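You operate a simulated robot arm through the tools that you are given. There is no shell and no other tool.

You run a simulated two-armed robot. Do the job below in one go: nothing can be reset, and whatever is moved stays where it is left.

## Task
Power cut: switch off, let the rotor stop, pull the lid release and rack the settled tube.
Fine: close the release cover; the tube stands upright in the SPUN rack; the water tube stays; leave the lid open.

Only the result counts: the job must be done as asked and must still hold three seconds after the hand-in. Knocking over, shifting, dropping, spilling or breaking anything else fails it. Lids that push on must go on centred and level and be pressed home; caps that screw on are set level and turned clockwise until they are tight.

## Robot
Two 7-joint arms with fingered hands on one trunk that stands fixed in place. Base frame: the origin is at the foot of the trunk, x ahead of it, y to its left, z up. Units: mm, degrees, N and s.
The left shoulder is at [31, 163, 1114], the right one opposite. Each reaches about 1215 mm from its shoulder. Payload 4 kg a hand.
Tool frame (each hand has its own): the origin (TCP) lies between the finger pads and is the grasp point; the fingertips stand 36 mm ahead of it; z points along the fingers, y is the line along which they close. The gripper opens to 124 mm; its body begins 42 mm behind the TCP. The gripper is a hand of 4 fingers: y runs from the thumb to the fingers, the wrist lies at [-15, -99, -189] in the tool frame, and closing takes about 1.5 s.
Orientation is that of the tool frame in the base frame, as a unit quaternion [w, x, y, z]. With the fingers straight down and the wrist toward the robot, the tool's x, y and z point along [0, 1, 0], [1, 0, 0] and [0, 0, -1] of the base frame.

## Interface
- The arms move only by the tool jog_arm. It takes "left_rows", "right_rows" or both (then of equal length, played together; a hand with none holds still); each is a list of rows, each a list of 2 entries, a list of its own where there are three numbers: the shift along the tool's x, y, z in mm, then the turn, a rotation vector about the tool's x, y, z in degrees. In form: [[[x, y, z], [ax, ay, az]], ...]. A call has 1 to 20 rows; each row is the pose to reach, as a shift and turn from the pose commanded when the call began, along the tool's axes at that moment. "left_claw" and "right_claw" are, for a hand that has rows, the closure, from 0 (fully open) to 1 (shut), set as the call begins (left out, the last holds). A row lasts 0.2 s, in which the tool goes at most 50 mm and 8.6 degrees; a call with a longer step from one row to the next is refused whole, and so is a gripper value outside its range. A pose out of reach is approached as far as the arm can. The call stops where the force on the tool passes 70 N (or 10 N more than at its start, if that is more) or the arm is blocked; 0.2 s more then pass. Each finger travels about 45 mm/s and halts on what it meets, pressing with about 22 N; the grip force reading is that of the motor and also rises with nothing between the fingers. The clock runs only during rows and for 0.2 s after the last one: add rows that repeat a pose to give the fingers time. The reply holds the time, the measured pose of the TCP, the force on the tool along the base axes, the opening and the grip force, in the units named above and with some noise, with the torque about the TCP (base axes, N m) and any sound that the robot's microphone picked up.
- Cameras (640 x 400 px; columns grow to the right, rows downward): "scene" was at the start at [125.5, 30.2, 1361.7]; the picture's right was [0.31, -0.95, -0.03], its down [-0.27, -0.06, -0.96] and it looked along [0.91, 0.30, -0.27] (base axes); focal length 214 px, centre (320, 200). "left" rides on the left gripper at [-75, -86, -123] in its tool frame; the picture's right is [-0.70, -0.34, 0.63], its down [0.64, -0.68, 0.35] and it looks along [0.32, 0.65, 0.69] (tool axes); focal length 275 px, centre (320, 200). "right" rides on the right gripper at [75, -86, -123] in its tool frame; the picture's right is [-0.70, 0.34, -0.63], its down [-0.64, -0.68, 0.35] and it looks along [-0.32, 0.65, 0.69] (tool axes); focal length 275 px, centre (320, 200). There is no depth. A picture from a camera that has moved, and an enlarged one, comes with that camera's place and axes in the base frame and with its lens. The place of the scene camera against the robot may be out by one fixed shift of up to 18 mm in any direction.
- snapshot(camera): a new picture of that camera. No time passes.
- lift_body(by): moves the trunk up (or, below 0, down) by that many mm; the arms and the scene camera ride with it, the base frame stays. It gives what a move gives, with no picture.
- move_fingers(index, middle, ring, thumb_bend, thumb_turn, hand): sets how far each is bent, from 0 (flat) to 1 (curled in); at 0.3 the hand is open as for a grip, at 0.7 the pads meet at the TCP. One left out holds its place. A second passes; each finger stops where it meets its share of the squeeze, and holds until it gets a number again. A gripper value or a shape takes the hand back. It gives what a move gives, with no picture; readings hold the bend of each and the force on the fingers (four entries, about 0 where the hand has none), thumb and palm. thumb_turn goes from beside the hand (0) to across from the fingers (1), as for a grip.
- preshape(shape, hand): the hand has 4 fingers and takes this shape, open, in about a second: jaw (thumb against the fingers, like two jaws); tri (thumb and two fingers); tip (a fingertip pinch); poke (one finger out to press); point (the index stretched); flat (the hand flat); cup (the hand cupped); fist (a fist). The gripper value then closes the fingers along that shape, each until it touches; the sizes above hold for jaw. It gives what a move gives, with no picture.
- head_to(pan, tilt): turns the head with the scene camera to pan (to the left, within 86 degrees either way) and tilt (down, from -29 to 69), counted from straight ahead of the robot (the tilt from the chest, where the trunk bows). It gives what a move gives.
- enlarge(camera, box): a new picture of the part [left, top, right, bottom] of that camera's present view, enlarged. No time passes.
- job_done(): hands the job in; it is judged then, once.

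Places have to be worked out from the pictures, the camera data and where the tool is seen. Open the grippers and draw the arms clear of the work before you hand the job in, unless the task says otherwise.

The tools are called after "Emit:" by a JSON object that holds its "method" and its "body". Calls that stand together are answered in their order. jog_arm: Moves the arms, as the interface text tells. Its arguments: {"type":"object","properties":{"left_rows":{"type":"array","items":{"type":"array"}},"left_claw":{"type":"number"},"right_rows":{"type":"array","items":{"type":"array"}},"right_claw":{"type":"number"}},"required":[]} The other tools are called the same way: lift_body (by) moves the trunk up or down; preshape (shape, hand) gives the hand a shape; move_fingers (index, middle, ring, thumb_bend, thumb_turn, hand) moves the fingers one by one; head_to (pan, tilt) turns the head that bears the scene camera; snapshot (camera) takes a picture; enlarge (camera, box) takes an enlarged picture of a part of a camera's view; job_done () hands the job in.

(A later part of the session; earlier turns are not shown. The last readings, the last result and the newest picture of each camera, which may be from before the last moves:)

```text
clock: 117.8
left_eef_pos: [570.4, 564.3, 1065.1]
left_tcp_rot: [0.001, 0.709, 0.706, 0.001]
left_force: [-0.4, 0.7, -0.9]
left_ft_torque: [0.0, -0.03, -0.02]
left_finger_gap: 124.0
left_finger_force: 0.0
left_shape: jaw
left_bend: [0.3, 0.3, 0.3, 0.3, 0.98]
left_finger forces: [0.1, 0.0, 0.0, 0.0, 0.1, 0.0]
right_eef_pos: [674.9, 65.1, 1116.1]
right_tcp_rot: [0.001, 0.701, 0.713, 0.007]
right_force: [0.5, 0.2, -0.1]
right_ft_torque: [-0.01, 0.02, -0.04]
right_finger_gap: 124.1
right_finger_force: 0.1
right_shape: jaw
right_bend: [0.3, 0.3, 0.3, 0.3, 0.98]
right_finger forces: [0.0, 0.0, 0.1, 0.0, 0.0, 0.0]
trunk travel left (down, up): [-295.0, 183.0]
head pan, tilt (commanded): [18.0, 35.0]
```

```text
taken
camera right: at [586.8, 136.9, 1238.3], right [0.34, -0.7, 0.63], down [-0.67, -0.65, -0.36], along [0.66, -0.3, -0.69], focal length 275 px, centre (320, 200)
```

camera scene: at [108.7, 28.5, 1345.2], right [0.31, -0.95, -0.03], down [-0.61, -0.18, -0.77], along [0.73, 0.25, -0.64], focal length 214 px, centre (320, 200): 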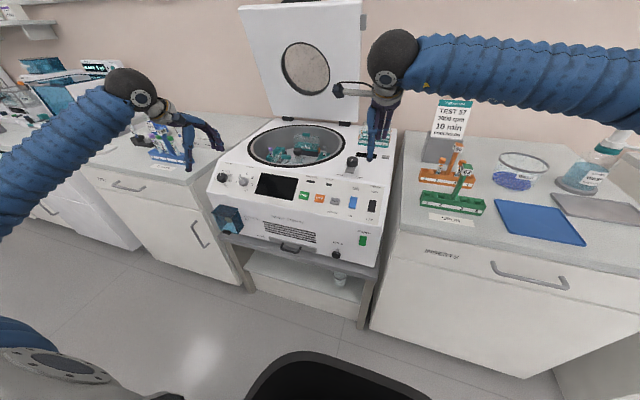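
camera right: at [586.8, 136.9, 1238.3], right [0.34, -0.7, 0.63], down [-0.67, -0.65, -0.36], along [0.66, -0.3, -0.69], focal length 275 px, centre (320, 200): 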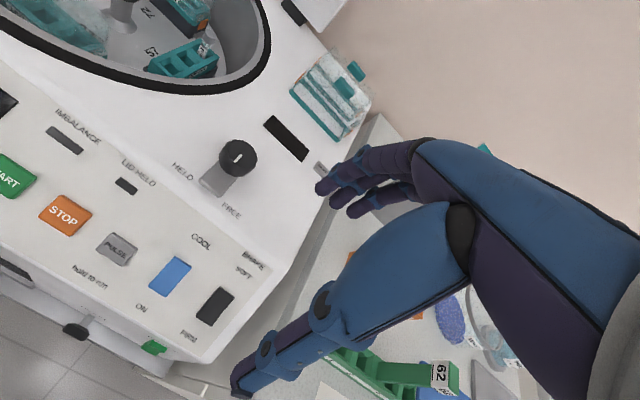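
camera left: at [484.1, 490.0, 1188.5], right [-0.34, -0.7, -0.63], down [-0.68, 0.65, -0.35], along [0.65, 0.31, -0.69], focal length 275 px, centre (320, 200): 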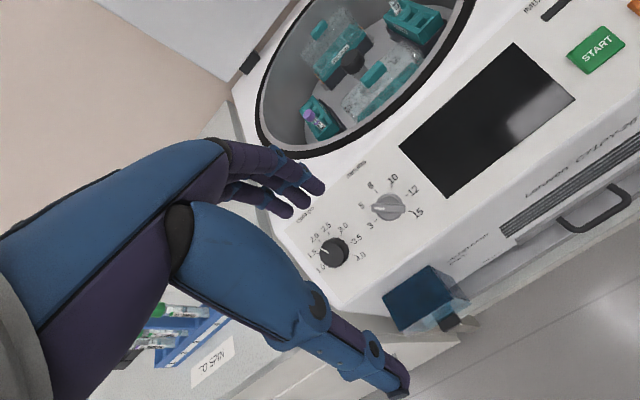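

The trunk is lower and the left arm should now reach. I move the left hand above the purple tube with the fingers half open.

Emit:
{"method": "jog_arm", "body": {"left_rows": [[[0, 43, 5], [0, 0, 0]], [[0, 86, 8], [0, 0, 0]], [[0, 129, 12], [0, 0, 0]], [[0, 172, 16], [0, 0, 0]], [[0, 215, 20], [0, 0, 0]], [[-1, 258, 26], [0, 0, 0]], [[-2, 300, 35], [0, 0, 0]], [[-2, 340, 45], [0, 0, 0]], [[-2, 379, 55], [0, 0, 0]], [[-2, 379, 55], [0, 0, 0]]], "left_claw": 0.35}}

Emit:
{"method": "snapshot", "body": {"camera": "left"}}

Emit:
{"method": "snapshot", "body": {"camera": "scene"}}

```text
clock: 120.0
left_eef_pos: [950.5, 561.6, 1011.0]
left_tcp_rot: [0.001, 0.708, 0.706, 0.001]
left_force: [-0.2, -0.1, -1.4]
left_ft_torque: [-0.01, 0.02, 0.01]
left_finger_gap: 80.8
left_finger_force: 0.0
left_shape: jaw
left_bend: [0.36, 0.4, 0.38, 0.51, 0.99]
left_finger forces: [0.0, 0.1, 0.0, 0.0, 0.1, 0.0]
right_eef_pos: [674.6, 65.2, 1115.8]
right_tcp_rot: [0.001, 0.701, 0.713, 0.008]
right_force: [-0.4, -1.3, 0.1]
right_ft_torque: [0.02, 0.02, -0.03]
right_finger_gap: 123.9
right_finger_force: 0.1
right_shape: jaw
right_bend: [0.3, 0.3, 0.3, 0.3, 0.98]
right_finger forces: [0.1, 0.0, 0.1, 0.0, 0.0, 0.1]
trunk travel left (down, up): [-295.0, 183.0]
head pan, tilt (commanded): [18.0, 35.0]
```

```text
taken
camera left: at [864.5, 487.4, 1134.2], right [-0.34, -0.7, -0.63], down [-0.68, 0.65, -0.35], along [0.65, 0.31, -0.69], focal length 275 px, centre (320, 200)
```

left: 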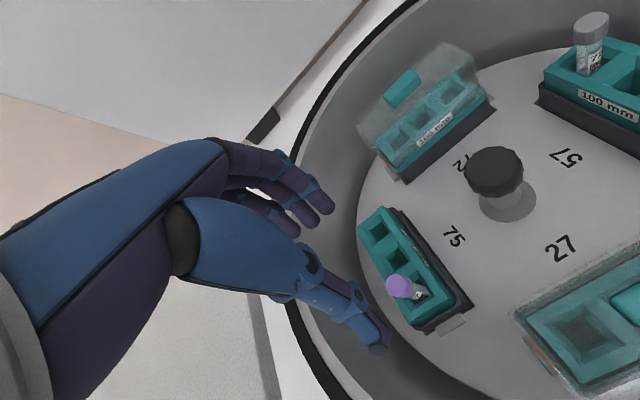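

```text
taken
camera scene: at [108.4, 29.0, 1345.2], right [0.31, -0.95, -0.02], down [-0.61, -0.18, -0.77], along [0.73, 0.25, -0.64], focal length 214 px, centre (320, 200)
```

scene: 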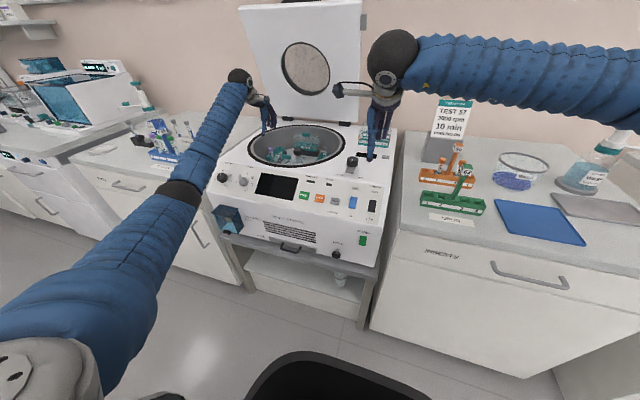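

The purple cap is in clear view. I zoom in to fix its place and height.

Emit:
{"method": "enlarge", "body": {"camera": "left", "box": [350, 240, 470, 340]}}

Emit:
{"method": "enlarge", "body": {"camera": "scene", "box": [240, 120, 350, 180]}}

```text
4.00 times, centred on (410, 290) of left
camera zoom: at [864.5, 487.4, 1134.2], right [-0.34, -0.7, -0.63], down [-0.68, 0.65, -0.35], along [0.65, 0.31, -0.69], focal length 1101 px, centre (-40, -160)
```

zoom: 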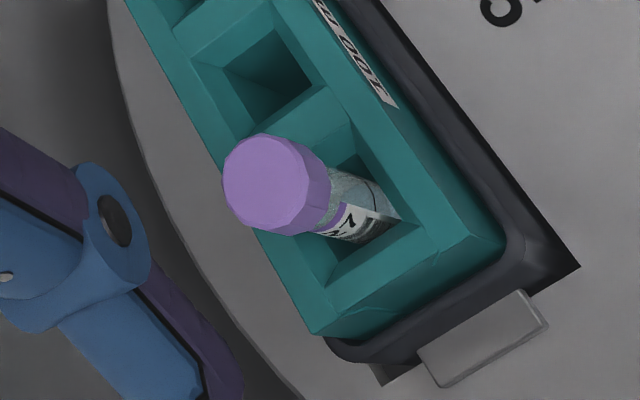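

```text
5.82 times, centred on (295, 150) of scene
camera zoom: at [108.4, 29.0, 1345.2], right [0.31, -0.95, -0.02], down [-0.61, -0.18, -0.77], along [0.73, 0.25, -0.64], focal length 1248 px, centre (466, 491)
```

zoom: 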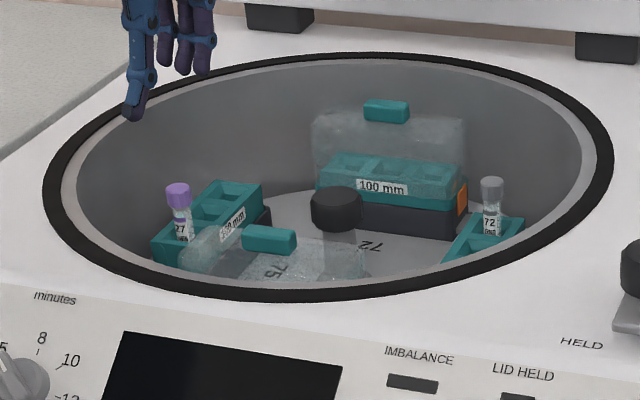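

I descend 50 mm for a closer look, which fixes the height by parallax.

Emit:
{"method": "jog_arm", "body": {"left_rows": [[[1, -4, 25], [0, 0, 0]], [[1, -4, 50], [0, 0, 0]], [[1, -4, 50], [0, 0, 0]]]}}

Emit:
{"method": "snapshot", "body": {"camera": "left"}}

Emit:
{"method": "enlarge", "body": {"camera": "left", "box": [350, 240, 510, 360]}}

```text
clock: 120.8
left_eef_pos: [947.0, 562.3, 960.0]
left_tcp_rot: [0.001, 0.708, 0.706, 0.0]
left_force: [-0.7, -0.5, 0.1]
left_ft_torque: [0.03, -0.01, -0.02]
left_finger_gap: 80.9
left_finger_force: 0.0
left_shape: jaw
left_bend: [0.36, 0.4, 0.38, 0.51, 0.99]
left_finger forces: [0.0, 0.1, 0.1, 0.0, 0.1, 0.0]
right_eef_pos: [675.3, 64.9, 1116.1]
right_tcp_rot: [0.0, 0.701, 0.713, 0.008]
right_force: [-0.4, 1.2, 0.6]
right_ft_torque: [-0.01, 0.0, 0.03]
right_finger_gap: 123.8
right_finger_force: 0.1
right_shape: jaw
right_bend: [0.3, 0.3, 0.3, 0.3, 0.98]
right_finger forces: [0.0, 0.0, 0.0, 0.1, 0.1, 0.0]
trunk travel left (down, up): [-295.0, 183.0]
head pan, tilt (commanded): [18.0, 35.0]
```

```text
taken
camera left: at [859.7, 488.1, 1083.4], right [-0.34, -0.7, -0.63], down [-0.68, 0.65, -0.35], along [0.65, 0.31, -0.69], focal length 275 px, centre (320, 200)
```

left: 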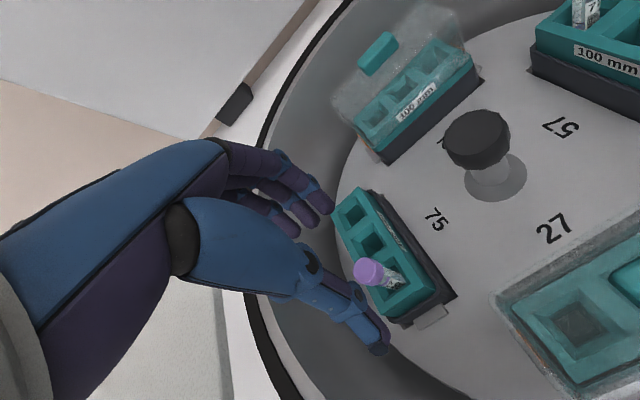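

```text
3.33 times, centred on (430, 300) of left
camera zoom: at [859.7, 488.1, 1083.4], right [-0.34, -0.7, -0.63], down [-0.68, 0.65, -0.35], along [0.65, 0.31, -0.69], focal length 918 px, centre (-47, -133)
```

zoom: 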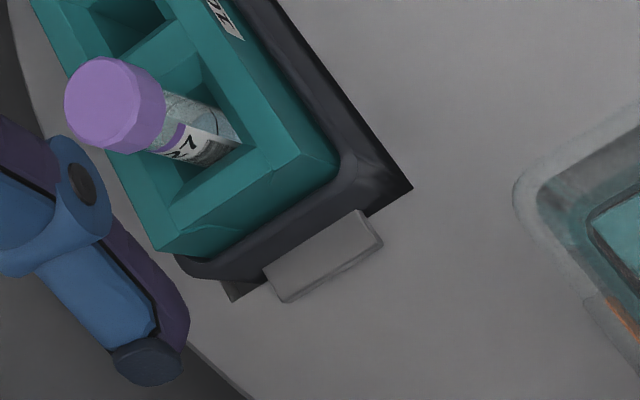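

The cap top is at about (951, 566, 891), 40 mm above the bucket rim (z≈851). I lower to TCP z≈894 so the tips stay above the rim, then close gently around the cap.

Emit:
{"method": "jog_arm", "body": {"left_rows": [[[2, 3, 20], [0, 0, 0]], [[2.7, 4, 40], [0, 0, 0]], [[2.7, 4, 55], [0, 0, 0]], [[2.7, 4, 66], [0, 0, 0]]]}}

Emit:
{"method": "snapshot", "body": {"camera": "left"}}

Emit:
{"method": "enlarge", "body": {"camera": "scene", "box": [230, 110, 350, 180]}}

```text
clock: 121.8
left_eef_pos: [951.0, 564.3, 892.1]
left_tcp_rot: [0.001, 0.708, 0.706, 0.0]
left_force: [-0.5, 0.3, 0.2]
left_ft_torque: [-0.04, 0.04, 0.0]
left_finger_gap: 80.7
left_finger_force: 0.1
left_shape: jaw
left_bend: [0.36, 0.4, 0.38, 0.51, 0.99]
left_finger forces: [0.0, 0.1, 0.0, 0.1, 0.0, 0.0]
right_eef_pos: [675.2, 64.9, 1115.1]
right_tcp_rot: [0.001, 0.701, 0.713, 0.008]
right_force: [0.3, 0.5, -0.1]
right_ft_torque: [-0.01, 0.03, 0.01]
right_finger_gap: 123.7
right_finger_force: 0.1
right_shape: jaw
right_bend: [0.3, 0.3, 0.3, 0.3, 0.98]
right_finger forces: [0.1, 0.1, 0.0, 0.0, 0.0, 0.0]
trunk travel left (down, up): [-295.0, 183.0]
head pan, tilt (commanded): [18.0, 35.0]
```

```text
taken
camera left: at [864.1, 490.3, 1017.3], right [-0.34, -0.7, -0.63], down [-0.68, 0.65, -0.35], along [0.65, 0.31, -0.69], focal length 275 px, centre (320, 200)
```

left: 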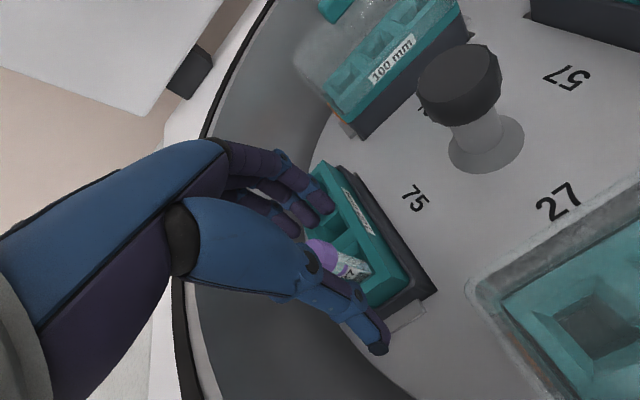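

```text
5.33 times, centred on (290, 145) of scene
camera zoom: at [109.3, 28.7, 1345.0], right [0.31, -0.95, -0.03], down [-0.61, -0.18, -0.77], along [0.73, 0.25, -0.64], focal length 1144 px, centre (480, 493)
```

zoom: 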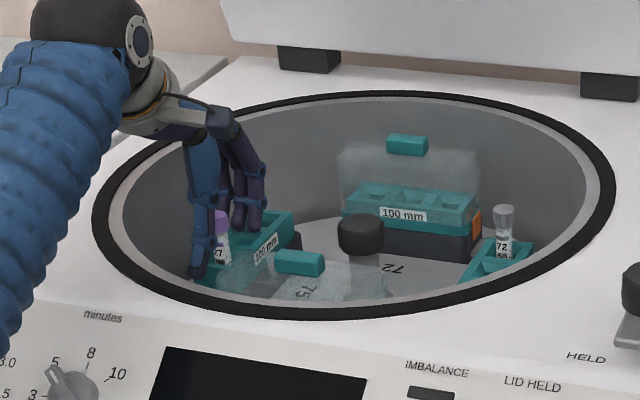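

The fingers straddle the cap. I raise 5 mm for rim clearance and close slowly in two stages.

Emit:
{"method": "jog_arm", "body": {"left_rows": [[[0, 0, -5], [0, 0, 0]], [[0, 0, -5], [0, 0, 0]], [[0, 0, -5], [0, 0, 0]], [[0, 0, -5], [0, 0, 0]]], "left_claw": 0.7}}

Emit:
{"method": "snapshot", "body": {"camera": "left"}}

Emit:
{"method": "enlarge", "body": {"camera": "left", "box": [260, 180, 440, 380]}}

```text
clock: 122.8
left_eef_pos: [949.8, 565.0, 898.3]
left_tcp_rot: [0.001, 0.709, 0.705, 0.001]
left_force: [0.2, -0.4, -0.3]
left_ft_torque: [-0.01, 0.02, -0.01]
left_finger_gap: 37.5
left_finger_force: 0.0
left_shape: jaw
left_bend: [0.51, 0.54, 0.53, 0.62, 1.0]
left_finger forces: [0.1, 0.0, 0.1, 0.1, 0.1, 0.0]
right_eef_pos: [675.5, 65.6, 1115.5]
right_tcp_rot: [0.0, 0.701, 0.713, 0.008]
right_force: [1.6, -0.4, 1.2]
right_ft_torque: [-0.03, 0.02, -0.01]
right_finger_gap: 123.9
right_finger_force: 0.0
right_shape: jaw
right_bend: [0.3, 0.3, 0.3, 0.3, 0.98]
right_finger forces: [0.1, 0.0, 0.1, 0.0, 0.1, 0.0]
trunk travel left (down, up): [-295.0, 183.0]
head pan, tilt (commanded): [18.0, 35.0]
```

```text
taken
camera left: at [864.1, 490.6, 1022.6], right [-0.34, -0.7, -0.63], down [-0.68, 0.65, -0.35], along [0.65, 0.31, -0.69], focal length 275 px, centre (320, 200)
```

left: 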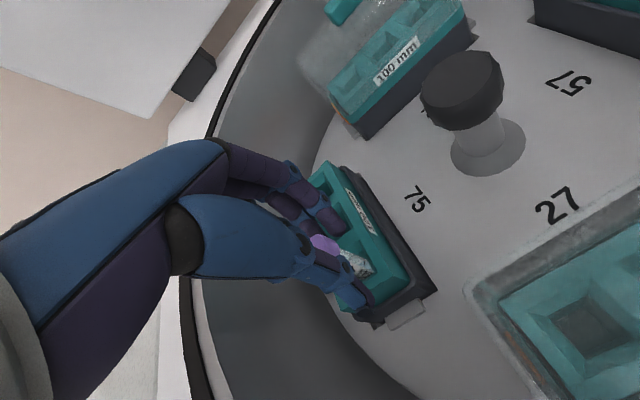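

```text
2.00 times, centred on (350, 280) of left
camera zoom: at [864.1, 490.6, 1022.6], right [-0.34, -0.7, -0.63], down [-0.68, 0.65, -0.35], along [0.65, 0.31, -0.69], focal length 551 px, centre (260, 40)
```

zoom: 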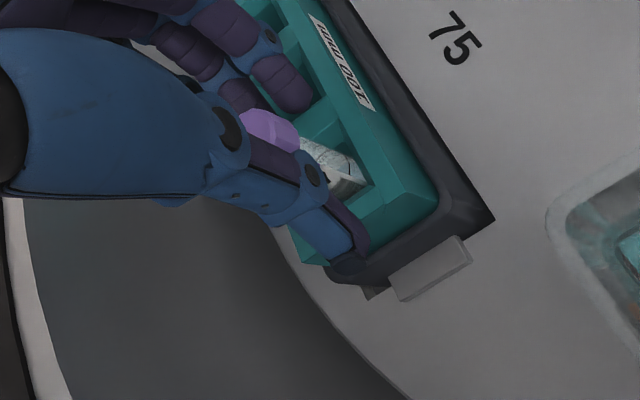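

The cap is nicely between thumb and fingers. I close to grip it.

Emit:
{"method": "jog_arm", "body": {"left_rows": [[[0, 0, 0], [0, 0, 0]], [[0, 0, 0], [0, 0, 0]], [[0, 0, 0], [0, 0, 0]], [[0, 0, 0], [0, 0, 0]], [[0, 0, 0], [0, 0, 0]]], "left_claw": 1}}

Emit:
{"method": "enlarge", "body": {"camera": "left", "box": [260, 180, 440, 380]}}

```text
clock: 124.0
left_eef_pos: [950.8, 565.0, 898.9]
left_tcp_rot: [0.001, 0.709, 0.706, 0.0]
left_force: [-1.0, -1.2, -1.4]
left_ft_torque: [0.03, -0.54, -0.04]
left_finger_gap: 18.2
left_finger_force: 22.4
left_shape: jaw
left_bend: [0.71, 0.63, 0.7, 0.64, 1.0]
left_finger forces: [11.2, 13.0, 0.1, 0.0, 21.2, 0.1]
right_eef_pos: [675.7, 64.4, 1114.0]
right_tcp_rot: [0.0, 0.701, 0.713, 0.008]
right_force: [-0.2, 0.8, 0.3]
right_ft_torque: [0.0, 0.04, -0.01]
right_finger_gap: 124.0
right_finger_force: 0.0
right_shape: jaw
right_bend: [0.3, 0.3, 0.3, 0.3, 0.98]
right_finger forces: [0.0, 0.0, 0.0, 0.2, 0.0, 0.0]
trunk travel left (down, up): [-295.0, 183.0]
head pan, tilt (commanded): [18.0, 35.0]
```

```text
2.00 times, centred on (350, 280) of left
camera zoom: at [864.1, 490.5, 1022.6], right [-0.34, -0.7, -0.63], down [-0.68, 0.65, -0.35], along [0.65, 0.31, -0.69], focal length 551 px, centre (260, 40)
```

zoom: 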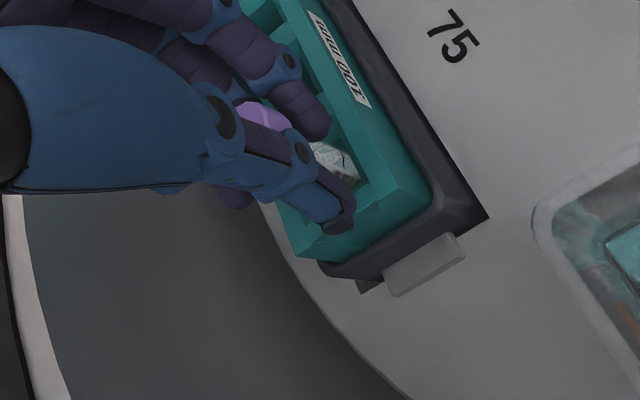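

The cap is held by thumb, index and middle. I lift straight up slowly.

Emit:
{"method": "jog_arm", "body": {"left_rows": [[[0, 0, -10], [0, 0, 0]], [[0, 0, -20], [0, 0, 0]], [[0, 0, -32], [0, 0, 0]]]}}

Emit:
{"method": "snapshot", "body": {"camera": "left"}}

Emit:
{"method": "enlarge", "body": {"camera": "scene", "box": [230, 100, 350, 180]}}

```text
clock: 124.8
left_eef_pos: [950.0, 565.5, 930.5]
left_tcp_rot: [0.001, 0.708, 0.707, 0.0]
left_force: [-0.2, -0.6, -5.6]
left_ft_torque: [0.16, -0.44, 0.08]
left_finger_gap: 15.1
left_finger_force: 22.2
left_shape: jaw
left_bend: [0.65, 0.63, 0.7, 0.65, 1.0]
left_finger forces: [10.5, 12.8, 0.0, 0.0, 19.2, 0.0]
right_eef_pos: [676.0, 66.4, 1114.4]
right_tcp_rot: [0.0, 0.701, 0.713, 0.008]
right_force: [-0.5, -0.1, -0.3]
right_ft_torque: [-0.02, -0.02, -0.04]
right_finger_gap: 123.8
right_finger_force: 0.1
right_shape: jaw
right_bend: [0.3, 0.3, 0.3, 0.3, 0.98]
right_finger forces: [0.0, 0.0, 0.0, 0.1, 0.0, 0.1]
trunk travel left (down, up): [-295.0, 183.0]
head pan, tilt (commanded): [18.0, 35.0]
```

```text
taken
camera left: at [864.1, 490.8, 1054.0], right [-0.34, -0.7, -0.63], down [-0.68, 0.65, -0.35], along [0.65, 0.31, -0.69], focal length 275 px, centre (320, 200)
```

left: 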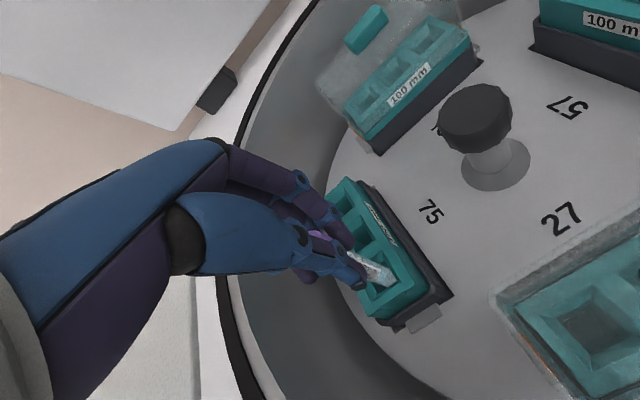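

```text
5.00 times, centred on (290, 140) of scene
camera zoom: at [109.7, 28.8, 1345.0], right [0.31, -0.95, -0.03], down [-0.61, -0.18, -0.77], along [0.73, 0.25, -0.64], focal length 1072 px, centre (470, 500)
```

zoom: 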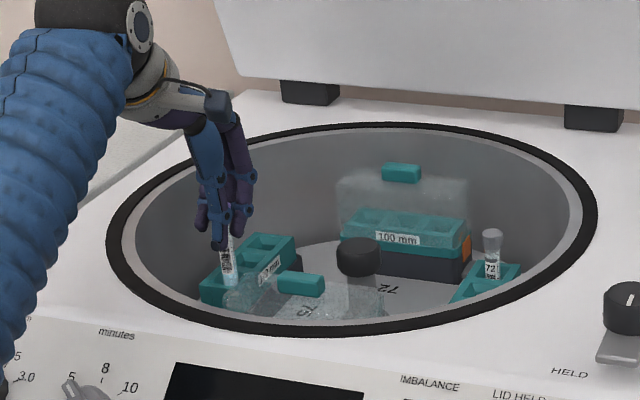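

The tube comes up with the hand. I keep lifting until it is clear of the chamber.

Emit:
{"method": "jog_arm", "body": {"left_rows": [[[0, 0, -12], [0, 0, 0]], [[0, 0, -26], [0, 0, 0]], [[0, 0, -42], [0, 0, 0]], [[0, 0, -60], [0, 0, 0]], [[0, 0, -80], [0, 0, 0]], [[0, 0, -100], [0, 0, 0]], [[0, 0, -120], [0, 0, 0]]]}}

Emit:
{"method": "snapshot", "body": {"camera": "left"}}

Emit:
{"method": "enlarge", "body": {"camera": "scene", "box": [220, 60, 340, 150]}}

Emit:
{"method": "snapshot", "body": {"camera": "right"}}

```text
clock: 126.4
left_eef_pos: [949.6, 564.6, 1051.5]
left_tcp_rot: [0.001, 0.708, 0.706, 0.001]
left_force: [-0.5, -0.1, -0.1]
left_ft_torque: [0.01, -0.02, 0.0]
left_finger_gap: 11.8
left_finger_force: 22.1
left_shape: jaw
left_bend: [0.71, 0.63, 0.7, 0.66, 1.0]
left_finger forces: [11.0, 11.7, 0.1, 0.1, 16.6, 0.1]
right_eef_pos: [674.7, 65.6, 1116.5]
right_tcp_rot: [0.0, 0.701, 0.713, 0.008]
right_force: [0.4, -0.3, -0.1]
right_ft_torque: [-0.02, -0.02, 0.01]
right_finger_gap: 124.1
right_finger_force: 0.1
right_shape: jaw
right_bend: [0.3, 0.3, 0.3, 0.3, 0.98]
right_finger forces: [0.0, 0.0, 0.0, 0.0, 0.0, 0.0]
trunk travel left (down, up): [-295.0, 183.0]
head pan, tilt (commanded): [18.0, 35.0]
```

```text
taken
camera left: at [863.0, 490.7, 1175.1], right [-0.34, -0.7, -0.63], down [-0.68, 0.65, -0.35], along [0.65, 0.31, -0.69], focal length 275 px, centre (320, 200)
```

left: 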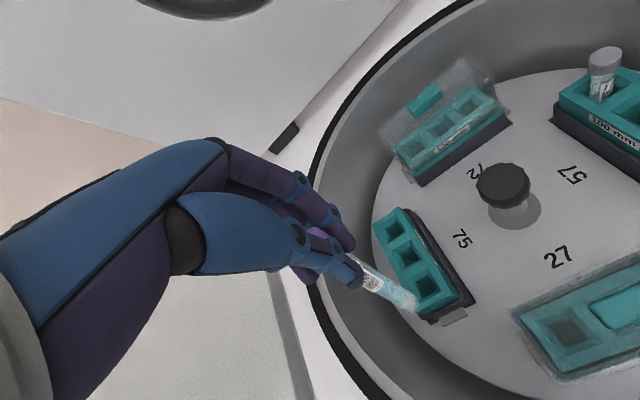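

```text
4.44 times, centred on (280, 105) of scene
camera zoom: at [109.1, 28.3, 1345.1], right [0.31, -0.95, -0.03], down [-0.61, -0.18, -0.77], along [0.73, 0.25, -0.64], focal length 953 px, centre (498, 622)
```

zoom: 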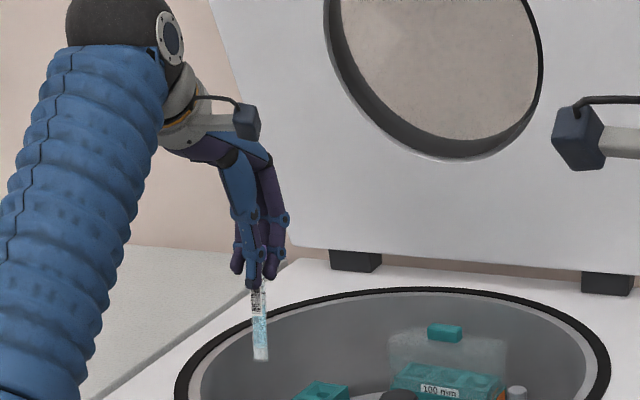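

```text
taken
camera right: at [587.2, 136.7, 1237.8], right [0.34, -0.7, 0.63], down [-0.67, -0.65, -0.36], along [0.66, -0.3, -0.69], focal length 275 px, centre (320, 200)
```

right: 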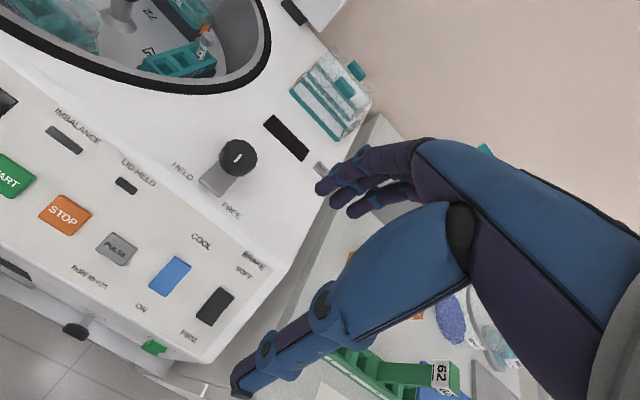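

The tube hangs from the hand, clear of the bucket. I zoom in to check whether it hangs straight.

Emit:
{"method": "enlarge", "body": {"camera": "left", "box": [270, 200, 450, 340]}}

Emit:
{"method": "enlarge", "body": {"camera": "scene", "box": [255, 105, 295, 150]}}

```text
2.86 times, centred on (360, 270) of left
camera zoom: at [863.0, 490.7, 1175.1], right [-0.34, -0.7, -0.63], down [-0.68, 0.65, -0.35], along [0.65, 0.31, -0.69], focal length 786 px, centre (206, 0)
```

zoom: 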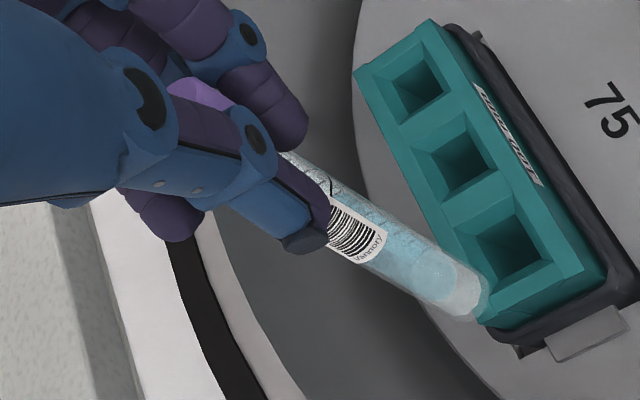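

```text
8.89 times, centred on (275, 128) of scene
camera zoom: at [109.1, 28.3, 1345.1], right [0.31, -0.95, -0.03], down [-0.61, -0.18, -0.77], along [0.73, 0.25, -0.64], focal length 1906 px, centre (720, 844)
```

zoom: 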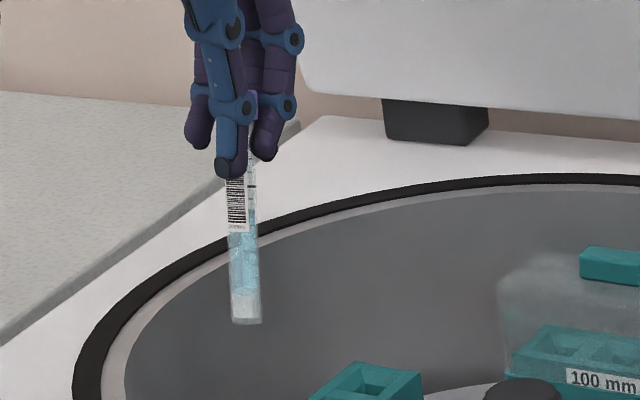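

The tube holds pale liquid over a sediment, so it is the settled one; its lower end leans about 12° toward the robot, which I will take out by tilting the hand. First I move the right arm out of the way and use its camera to view the SPUN rack.

Emit:
{"method": "jog_arm", "body": {"right_rows": [[[-39, -16, -10], [0, 0, 0]], [[-78, -31, -20], [0, 0, 0]], [[-117, -47, -30], [0, 0, 0]], [[-156, -62, -35], [0, 0, 0]], [[-195, -78, -40], [0, 0, 0]], [[-234, -93, -45], [0, 0, 0]], [[-273, -109, -50], [0, 0, 0]], [[-312, -124, -50], [0, 0, 0]], [[-320, -160, -50], [0, 0, 0]], [[-320, -195, -50], [0, 0, 0]]]}}

Emit:
{"method": "snapshot", "body": {"camera": "right"}}

Emit:
{"method": "snapshot", "body": {"camera": "scene"}}

```text
clock: 128.6
left_eef_pos: [948.6, 564.9, 1052.1]
left_tcp_rot: [0.0, 0.708, 0.706, 0.001]
left_force: [-0.3, 0.7, -0.7]
left_ft_torque: [0.0, -0.02, 0.03]
left_finger_gap: 11.6
left_finger_force: 22.0
left_shape: jaw
left_bend: [0.71, 0.63, 0.7, 0.66, 1.0]
left_finger forces: [11.0, 11.7, 0.0, 0.0, 16.7, 0.1]
right_eef_pos: [484.8, -257.0, 1158.6]
right_tcp_rot: [0.0, 0.7, 0.714, 0.008]
right_force: [-0.3, -0.7, -0.6]
right_ft_torque: [-0.01, 0.01, 0.0]
right_finger_gap: 124.0
right_finger_force: 0.1
right_shape: jaw
right_bend: [0.3, 0.3, 0.3, 0.3, 0.98]
right_finger forces: [0.0, 0.1, 0.0, 0.0, 0.0, 0.0]
trunk travel left (down, up): [-295.0, 183.0]
head pan, tilt (commanded): [18.0, 35.0]
```

```text
taken
camera right: at [396.2, -187.4, 1280.5], right [0.34, -0.7, 0.63], down [-0.67, -0.65, -0.36], along [0.66, -0.3, -0.69], focal length 275 px, centre (320, 200)
```

right: 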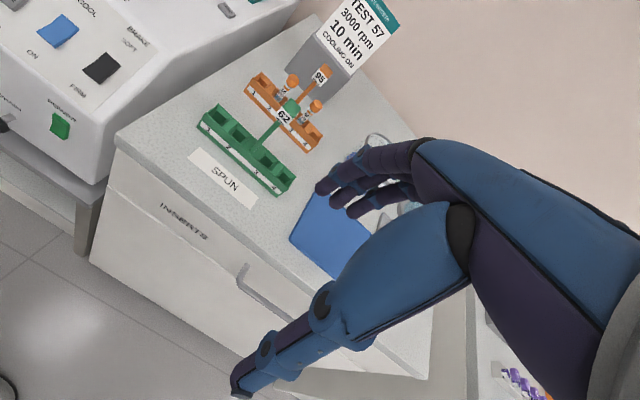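

```text
taken
camera scene: at [108.7, 28.0, 1345.1], right [0.31, -0.95, -0.03], down [-0.61, -0.18, -0.77], along [0.73, 0.25, -0.64], focal length 214 px, centre (320, 200)
```

scene: 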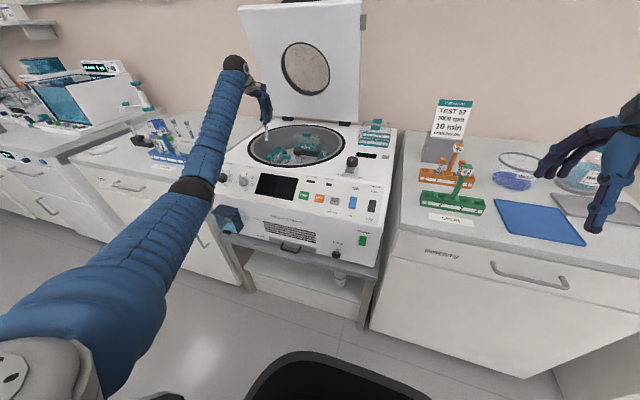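

The right camera now sees the SPUN rack well. I zoom in on it, then shift that hand up for a second view to triangulate the holes.

Emit:
{"method": "enlarge", "body": {"camera": "right", "box": [190, 60, 350, 200]}}

Emit:
{"method": "jog_arm", "body": {"right_rows": [[[-30, 0, 30], [0, 0, 0]], [[-60, 0, 60], [0, 0, 0]], [[-60, 0, 60], [0, 0, 0]]]}}

Emit:
{"method": "snapshot", "body": {"camera": "right"}}

Emit:
{"method": "enlarge", "body": {"camera": "right", "box": [130, 30, 290, 170]}}

```text
2.86 times, centred on (270, 130) of right
camera zoom: at [396.2, -187.4, 1280.5], right [0.34, -0.7, 0.63], down [-0.67, -0.65, -0.36], along [0.66, -0.3, -0.69], focal length 786 px, centre (463, 400)
```

zoom: 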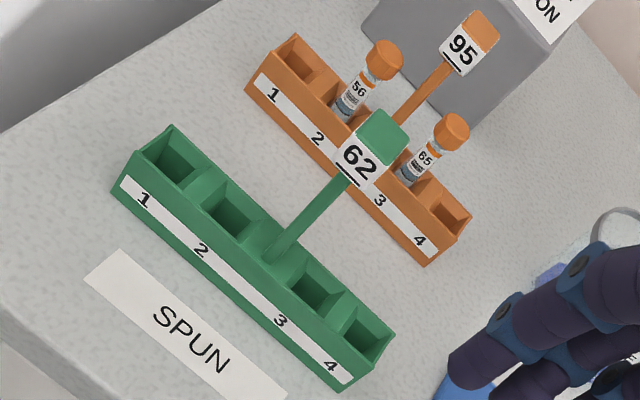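

```text
clock: 129.4
left_eef_pos: [950.5, 564.0, 1049.4]
left_tcp_rot: [0.002, 0.708, 0.706, 0.0]
left_force: [-0.8, 0.8, 0.2]
left_ft_torque: [-0.01, 0.04, 0.02]
left_finger_gap: 11.7
left_finger_force: 22.1
left_shape: jaw
left_bend: [0.71, 0.63, 0.7, 0.66, 1.0]
left_finger forces: [11.0, 11.7, 0.0, 0.1, 16.7, 0.0]
right_eef_pos: [486.2, -317.6, 1097.4]
right_tcp_rot: [0.0, 0.701, 0.713, 0.008]
right_force: [0.7, 0.8, 1.6]
right_ft_torque: [-0.02, -0.01, -0.01]
right_finger_gap: 123.9
right_finger_force: 0.0
right_shape: jaw
right_bend: [0.3, 0.3, 0.3, 0.3, 0.98]
right_finger forces: [0.0, 0.1, 0.0, 0.1, 0.0, 0.0]
trunk travel left (down, up): [-295.0, 183.0]
head pan, tilt (commanded): [18.0, 35.0]
```

```text
taken
camera right: at [398.7, -246.8, 1220.5], right [0.34, -0.7, 0.63], down [-0.67, -0.65, -0.36], along [0.66, -0.3, -0.69], focal length 275 px, centre (320, 200)
```

right: 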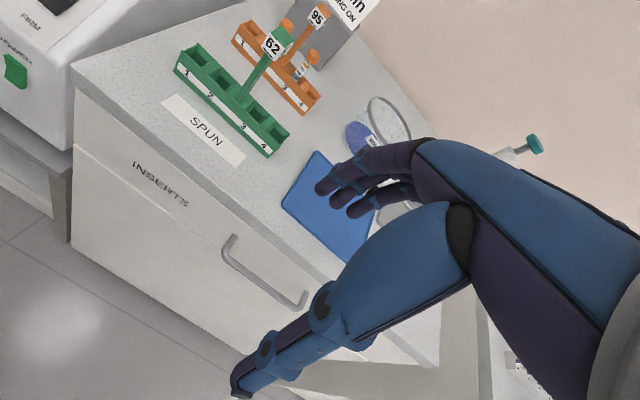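

```text
2.86 times, centred on (210, 100) of right
camera zoom: at [398.7, -246.8, 1220.5], right [0.34, -0.7, 0.63], down [-0.67, -0.65, -0.36], along [0.66, -0.3, -0.69], focal length 786 px, centre (634, 486)
```

zoom: 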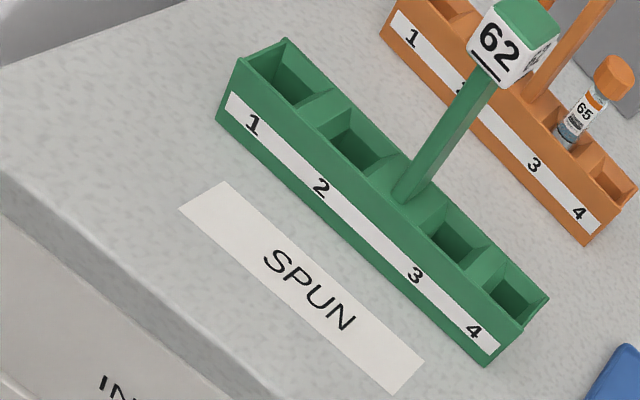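

The rack is parallel to y with its four holes at about x≈707, y≈−122, −161, −224, −263 and rim z≈940. I raise the tube, tilt the hand to set it upright, and carry it over the deck toward hole 1.

Emit:
{"method": "jog_arm", "body": {"left_rows": [[[0, 0, -25], [0, 0, 0]], [[0, 0, -55], [0, 0, 0]], [[0, 0, -85], [0, 0, 0]], [[0, 0, -85], [-4.2, 0, 0]], [[0, 0, -85], [-8.4, 0, 0]], [[0, 0, -85], [-12.7, 0, 0]], [[-30, -10, -85], [-12.7, 0, 0]], [[-65, -23, -85], [-12.7, 0, 0]], [[-103, -36, -85], [-12.7, 0, 0]], [[-141, -50, -85], [-12.7, 0, 0]], [[-179, -63, -85], [-12.7, 0, 0]], [[-217, -77, -85], [-12.7, 0, 0]], [[-250, -89, -85], [-12.7, 0, 0]], [[-275, -98, -85], [-12.7, 0, 0]]]}}

Emit:
{"method": "snapshot", "body": {"camera": "scene"}}

Emit:
{"method": "enlarge", "body": {"camera": "left", "box": [270, 200, 450, 340]}}

```text
clock: 132.4
left_eef_pos: [850.2, 287.9, 1135.1]
left_tcp_rot: [0.078, 0.704, 0.702, 0.078]
left_force: [0.4, -0.7, -0.1]
left_ft_torque: [-0.01, 0.02, -0.02]
left_finger_gap: 11.8
left_finger_force: 21.9
left_shape: jaw
left_bend: [0.71, 0.63, 0.7, 0.66, 1.0]
left_finger forces: [11.1, 11.7, 0.0, 0.0, 16.4, 0.1]
right_eef_pos: [487.5, -320.0, 1098.4]
right_tcp_rot: [0.0, 0.7, 0.714, 0.009]
right_force: [0.5, 0.4, 0.2]
right_ft_torque: [-0.01, 0.0, 0.0]
right_finger_gap: 124.2
right_finger_force: 0.0
right_shape: jaw
right_bend: [0.3, 0.3, 0.3, 0.3, 0.98]
right_finger forces: [0.1, 0.1, 0.0, 0.0, 0.0, 0.0]
trunk travel left (down, up): [-295.0, 183.0]
head pan, tilt (commanded): [18.0, 35.0]
```

```text
taken
camera scene: at [109.1, 27.8, 1345.1], right [0.31, -0.95, -0.03], down [-0.61, -0.18, -0.77], along [0.73, 0.25, -0.64], focal length 214 px, centre (320, 200)
```

scene: 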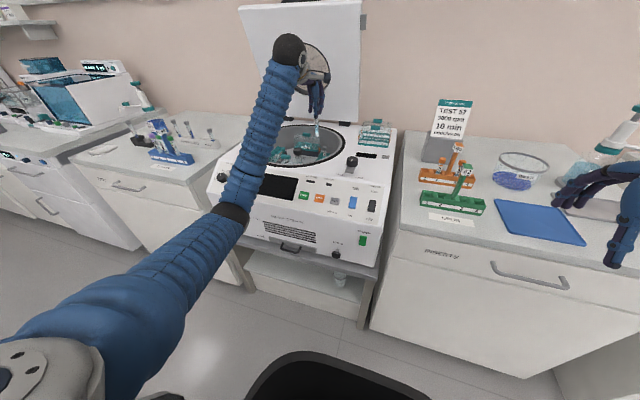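

```text
2.86 times, centred on (360, 270) of left
camera zoom: at [739.2, 215.2, 1237.1], right [-0.19, -0.7, -0.69], down [-0.59, 0.65, -0.49], along [0.79, 0.31, -0.53], focal length 786 px, centre (206, 0)
```

zoom: 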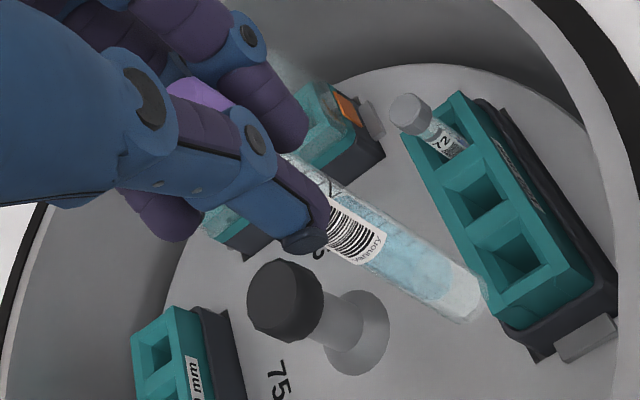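

The tube keeps its place in the grip. I check its uprightness in the scene view before going on.

Emit:
{"method": "enlarge", "body": {"camera": "scene", "box": [290, 70, 350, 150]}}

Emit:
{"method": "enlarge", "body": {"camera": "right", "box": [0, 0, 200, 150]}}

```text
5.00 times, centred on (320, 110) of scene
camera zoom: at [109.1, 27.8, 1345.1], right [0.31, -0.95, -0.03], down [-0.61, -0.18, -0.77], along [0.73, 0.25, -0.64], focal length 1072 px, centre (320, 650)
```

zoom: 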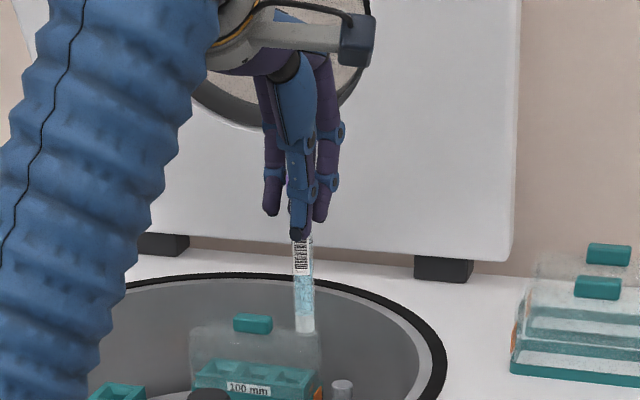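

```text
2.67 times, centred on (100, 75) of right
camera zoom: at [398.5, -247.2, 1220.6], right [0.34, -0.7, 0.63], down [-0.67, -0.65, -0.36], along [0.66, -0.3, -0.69], focal length 734 px, centre (907, 533)
```

zoom: 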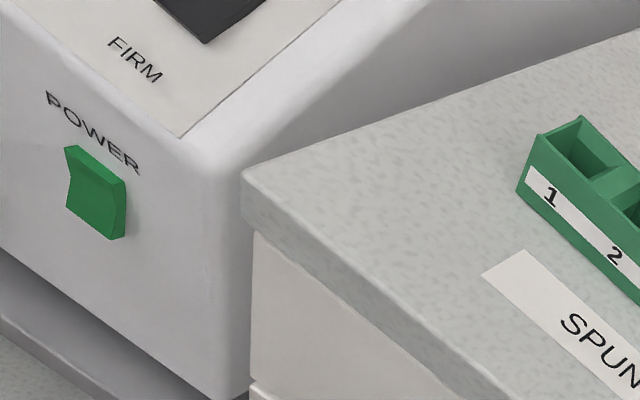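

The tube is upright sideways. I carry on to a hover above hole 1 of the green rack.

Emit:
{"method": "jog_arm", "body": {"left_rows": [[[-25, -9, -2], [0, 0, 0]], [[-60, -21, -5], [0, 0, 0]], [[-97, -33, -7.5], [0, 0, 0]], [[-135, -46, -10.4], [0, 0, 0]], [[-173, -59, -13.4], [0, 0, 0]], [[-211, -72, -16.3], [0, 0, 0]], [[-249, -85, -19.2], [0, 0, 0]], [[-287, -98, -22.2], [0, 0, 0]], [[-325, -111, -25.1], [0, 0, 0]], [[-360, -123, -27.8], [0, 0, 0]], [[-390, -134, -30.1], [0, 0, 0]], [[-410, -140.5, -31.7], [0, 0, 0]], [[-410, -140.5, -31.7], [0, 0, 0]]]}}

Emit:
{"method": "snapshot", "body": {"camera": "right"}}

Emit:
{"method": "snapshot", "body": {"camera": "left"}}

Emit:
{"method": "snapshot", "body": {"camera": "scene"}}

```text
clock: 135.2
left_eef_pos: [705.8, -119.9, 1136.9]
left_tcp_rot: [0.079, 0.704, 0.701, 0.079]
left_force: [0.8, -0.2, 0.4]
left_ft_torque: [0.0, -0.03, 0.0]
left_finger_gap: 11.4
left_finger_force: 21.7
left_shape: jaw
left_bend: [0.71, 0.63, 0.7, 0.66, 1.0]
left_finger forces: [11.0, 11.9, 0.0, 0.1, 15.8, 0.0]
right_eef_pos: [487.7, -318.8, 1099.3]
right_tcp_rot: [0.0, 0.701, 0.713, 0.007]
right_force: [-0.2, 0.0, 0.7]
right_ft_torque: [-0.01, 0.01, -0.04]
right_finger_gap: 123.7
right_finger_force: 0.1
right_shape: jaw
right_bend: [0.3, 0.3, 0.3, 0.3, 0.98]
right_finger forces: [0.1, 0.0, 0.1, 0.1, 0.0, 0.0]
trunk travel left (down, up): [-295.0, 183.0]
head pan, tilt (commanded): [18.0, 35.0]
```

```text
taken
camera right: at [398.6, -246.7, 1220.7], right [0.34, -0.7, 0.63], down [-0.67, -0.65, -0.36], along [0.66, -0.3, -0.69], focal length 275 px, centre (320, 200)
```

right: 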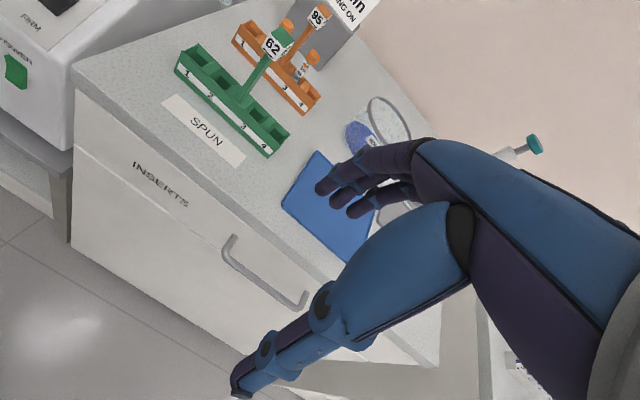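

```text
taken
camera left: at [596.0, -194.3, 1237.5], right [-0.19, -0.7, -0.69], down [-0.59, 0.65, -0.49], along [0.79, 0.31, -0.53], focal length 275 px, centre (320, 200)
```

left: 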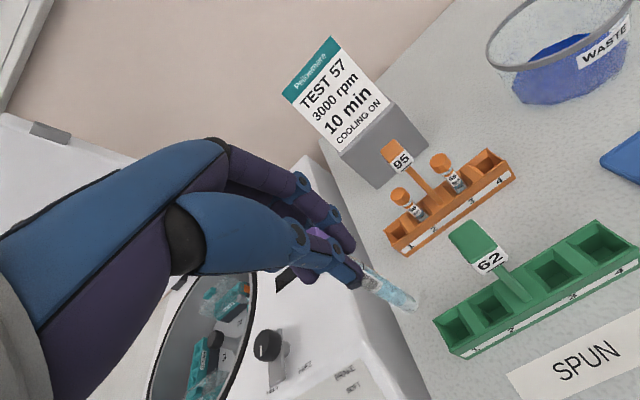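

```text
taken
camera scene: at [109.3, 28.4, 1345.0], right [0.31, -0.95, -0.03], down [-0.61, -0.18, -0.77], along [0.73, 0.25, -0.64], focal length 214 px, centre (320, 200)
```

scene: 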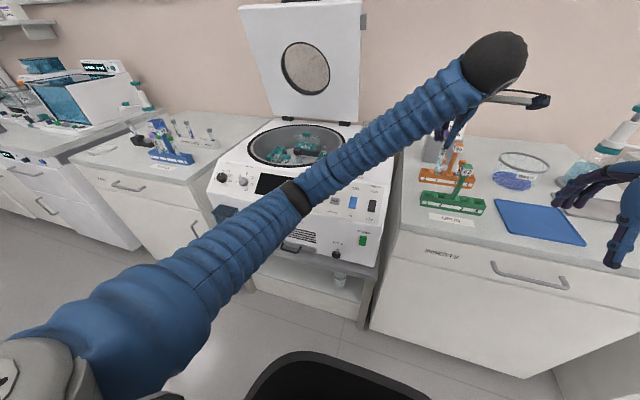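

The left camera sees the rack as well as the tube. I zoom in to locate hole 1 from here.

Emit:
{"method": "enlarge", "body": {"camera": "left", "box": [340, 220, 540, 370]}}

```text
2.67 times, centred on (440, 295) of left
camera zoom: at [596.0, -194.3, 1237.5], right [-0.19, -0.7, -0.69], down [-0.59, 0.65, -0.49], along [0.79, 0.31, -0.53], focal length 734 px, centre (0, -53)
```

zoom: 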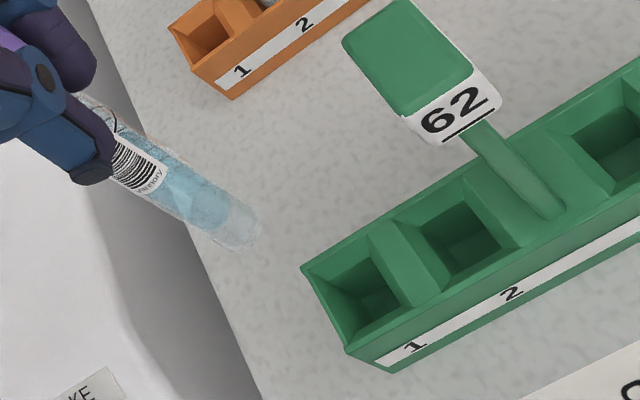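

Hole 1 works out at about (711, −120, 935) and the tube's foot is nearly above it at about (709, −118). I descend 70 mm and then compare foot and hole in the same picture.

Emit:
{"method": "jog_arm", "body": {"left_rows": [[[-1, -4, 19], [0, 0, 0]], [[-3, -8.5, 39], [0, 0, 0]], [[-3, -12, 54], [0, 0, 0]], [[-3, -15.5, 68.3], [0, 0, 0]], [[-3, -15.5, 68.3], [0, 0, 0]]]}}

Emit:
{"method": "snapshot", "body": {"camera": "left"}}

Emit:
{"method": "enlarge", "body": {"camera": "left", "box": [330, 230, 490, 350]}}

Emit:
{"method": "snapshot", "body": {"camera": "right"}}

```text
clock: 136.4
left_eef_pos: [705.6, -123.2, 1066.3]
left_tcp_rot: [0.079, 0.704, 0.701, 0.079]
left_force: [-0.2, -0.4, -0.3]
left_ft_torque: [-0.02, 0.03, -0.01]
left_finger_gap: 11.5
left_finger_force: 21.9
left_shape: jaw
left_bend: [0.71, 0.63, 0.7, 0.66, 1.0]
left_finger forces: [10.8, 11.7, 0.0, 0.0, 15.9, 0.1]
right_eef_pos: [486.3, -318.7, 1098.5]
right_tcp_rot: [0.0, 0.701, 0.713, 0.008]
right_force: [0.2, 0.8, -0.2]
right_ft_torque: [-0.01, -0.01, 0.02]
right_finger_gap: 123.9
right_finger_force: 0.0
right_shape: jaw
right_bend: [0.3, 0.3, 0.3, 0.3, 0.98]
right_finger forces: [0.0, 0.0, 0.0, 0.0, 0.0, 0.0]
trunk travel left (down, up): [-295.0, 183.0]
head pan, tilt (commanded): [18.0, 35.0]
```

```text
taken
camera left: at [595.1, -196.8, 1167.6], right [-0.19, -0.7, -0.69], down [-0.59, 0.65, -0.49], along [0.79, 0.31, -0.53], focal length 275 px, centre (320, 200)
```

left: 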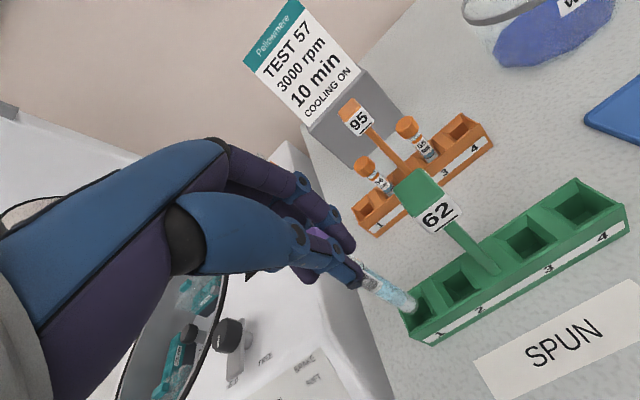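

```text
3.33 times, centred on (410, 290) of left
camera zoom: at [595.1, -196.8, 1167.6], right [-0.19, -0.7, -0.69], down [-0.59, 0.65, -0.49], along [0.79, 0.31, -0.53], focal length 918 px, centre (20, -100)
```

zoom: 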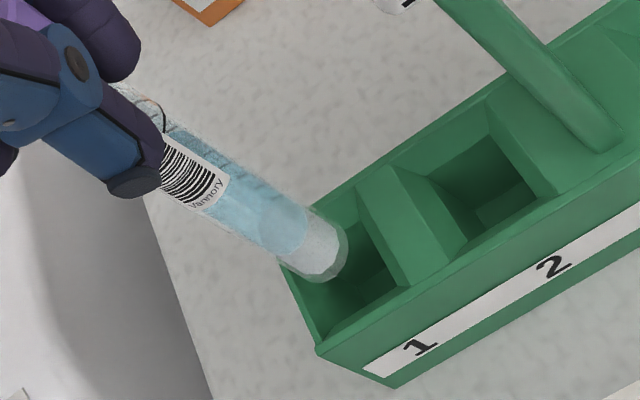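

```text
taken
camera right: at [398.4, -247.0, 1220.8], right [0.34, -0.7, 0.63], down [-0.67, -0.65, -0.36], along [0.66, -0.3, -0.69], focal length 275 px, centre (320, 200)
```

right: 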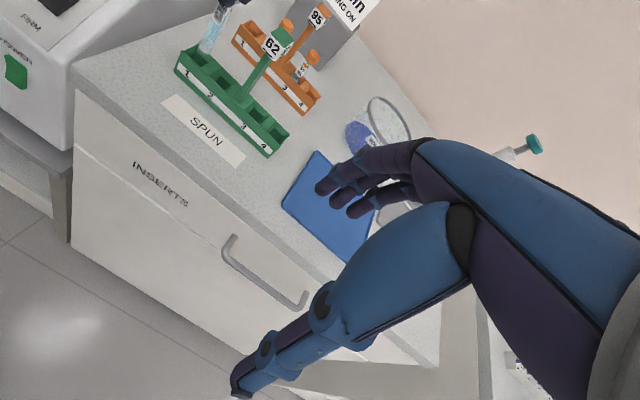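

The foot is close over hole 1. I look at it also from the right camera to judge its height and lean.

Emit:
{"method": "enlarge", "body": {"camera": "right", "box": [160, 0, 300, 90]}}

Emit:
{"method": "enlarge", "body": {"camera": "scene", "box": [410, 130, 500, 220]}}

```text
4.44 times, centred on (230, 45) of right
camera zoom: at [398.4, -247.0, 1220.8], right [0.34, -0.7, 0.63], down [-0.67, -0.65, -0.36], along [0.66, -0.3, -0.69], focal length 1224 px, centre (720, 889)
```

zoom: 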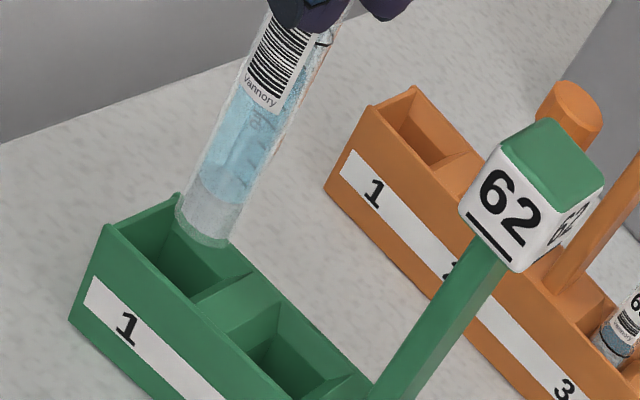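

```text
4.44 times, centred on (455, 175) of scene
camera zoom: at [109.1, 28.1, 1345.1], right [0.31, -0.95, -0.03], down [-0.61, -0.18, -0.77], along [0.73, 0.25, -0.64], focal length 953 px, centre (-280, 311)
```

zoom: 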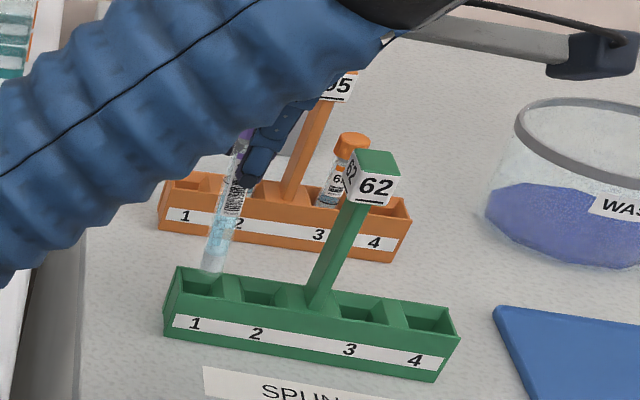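

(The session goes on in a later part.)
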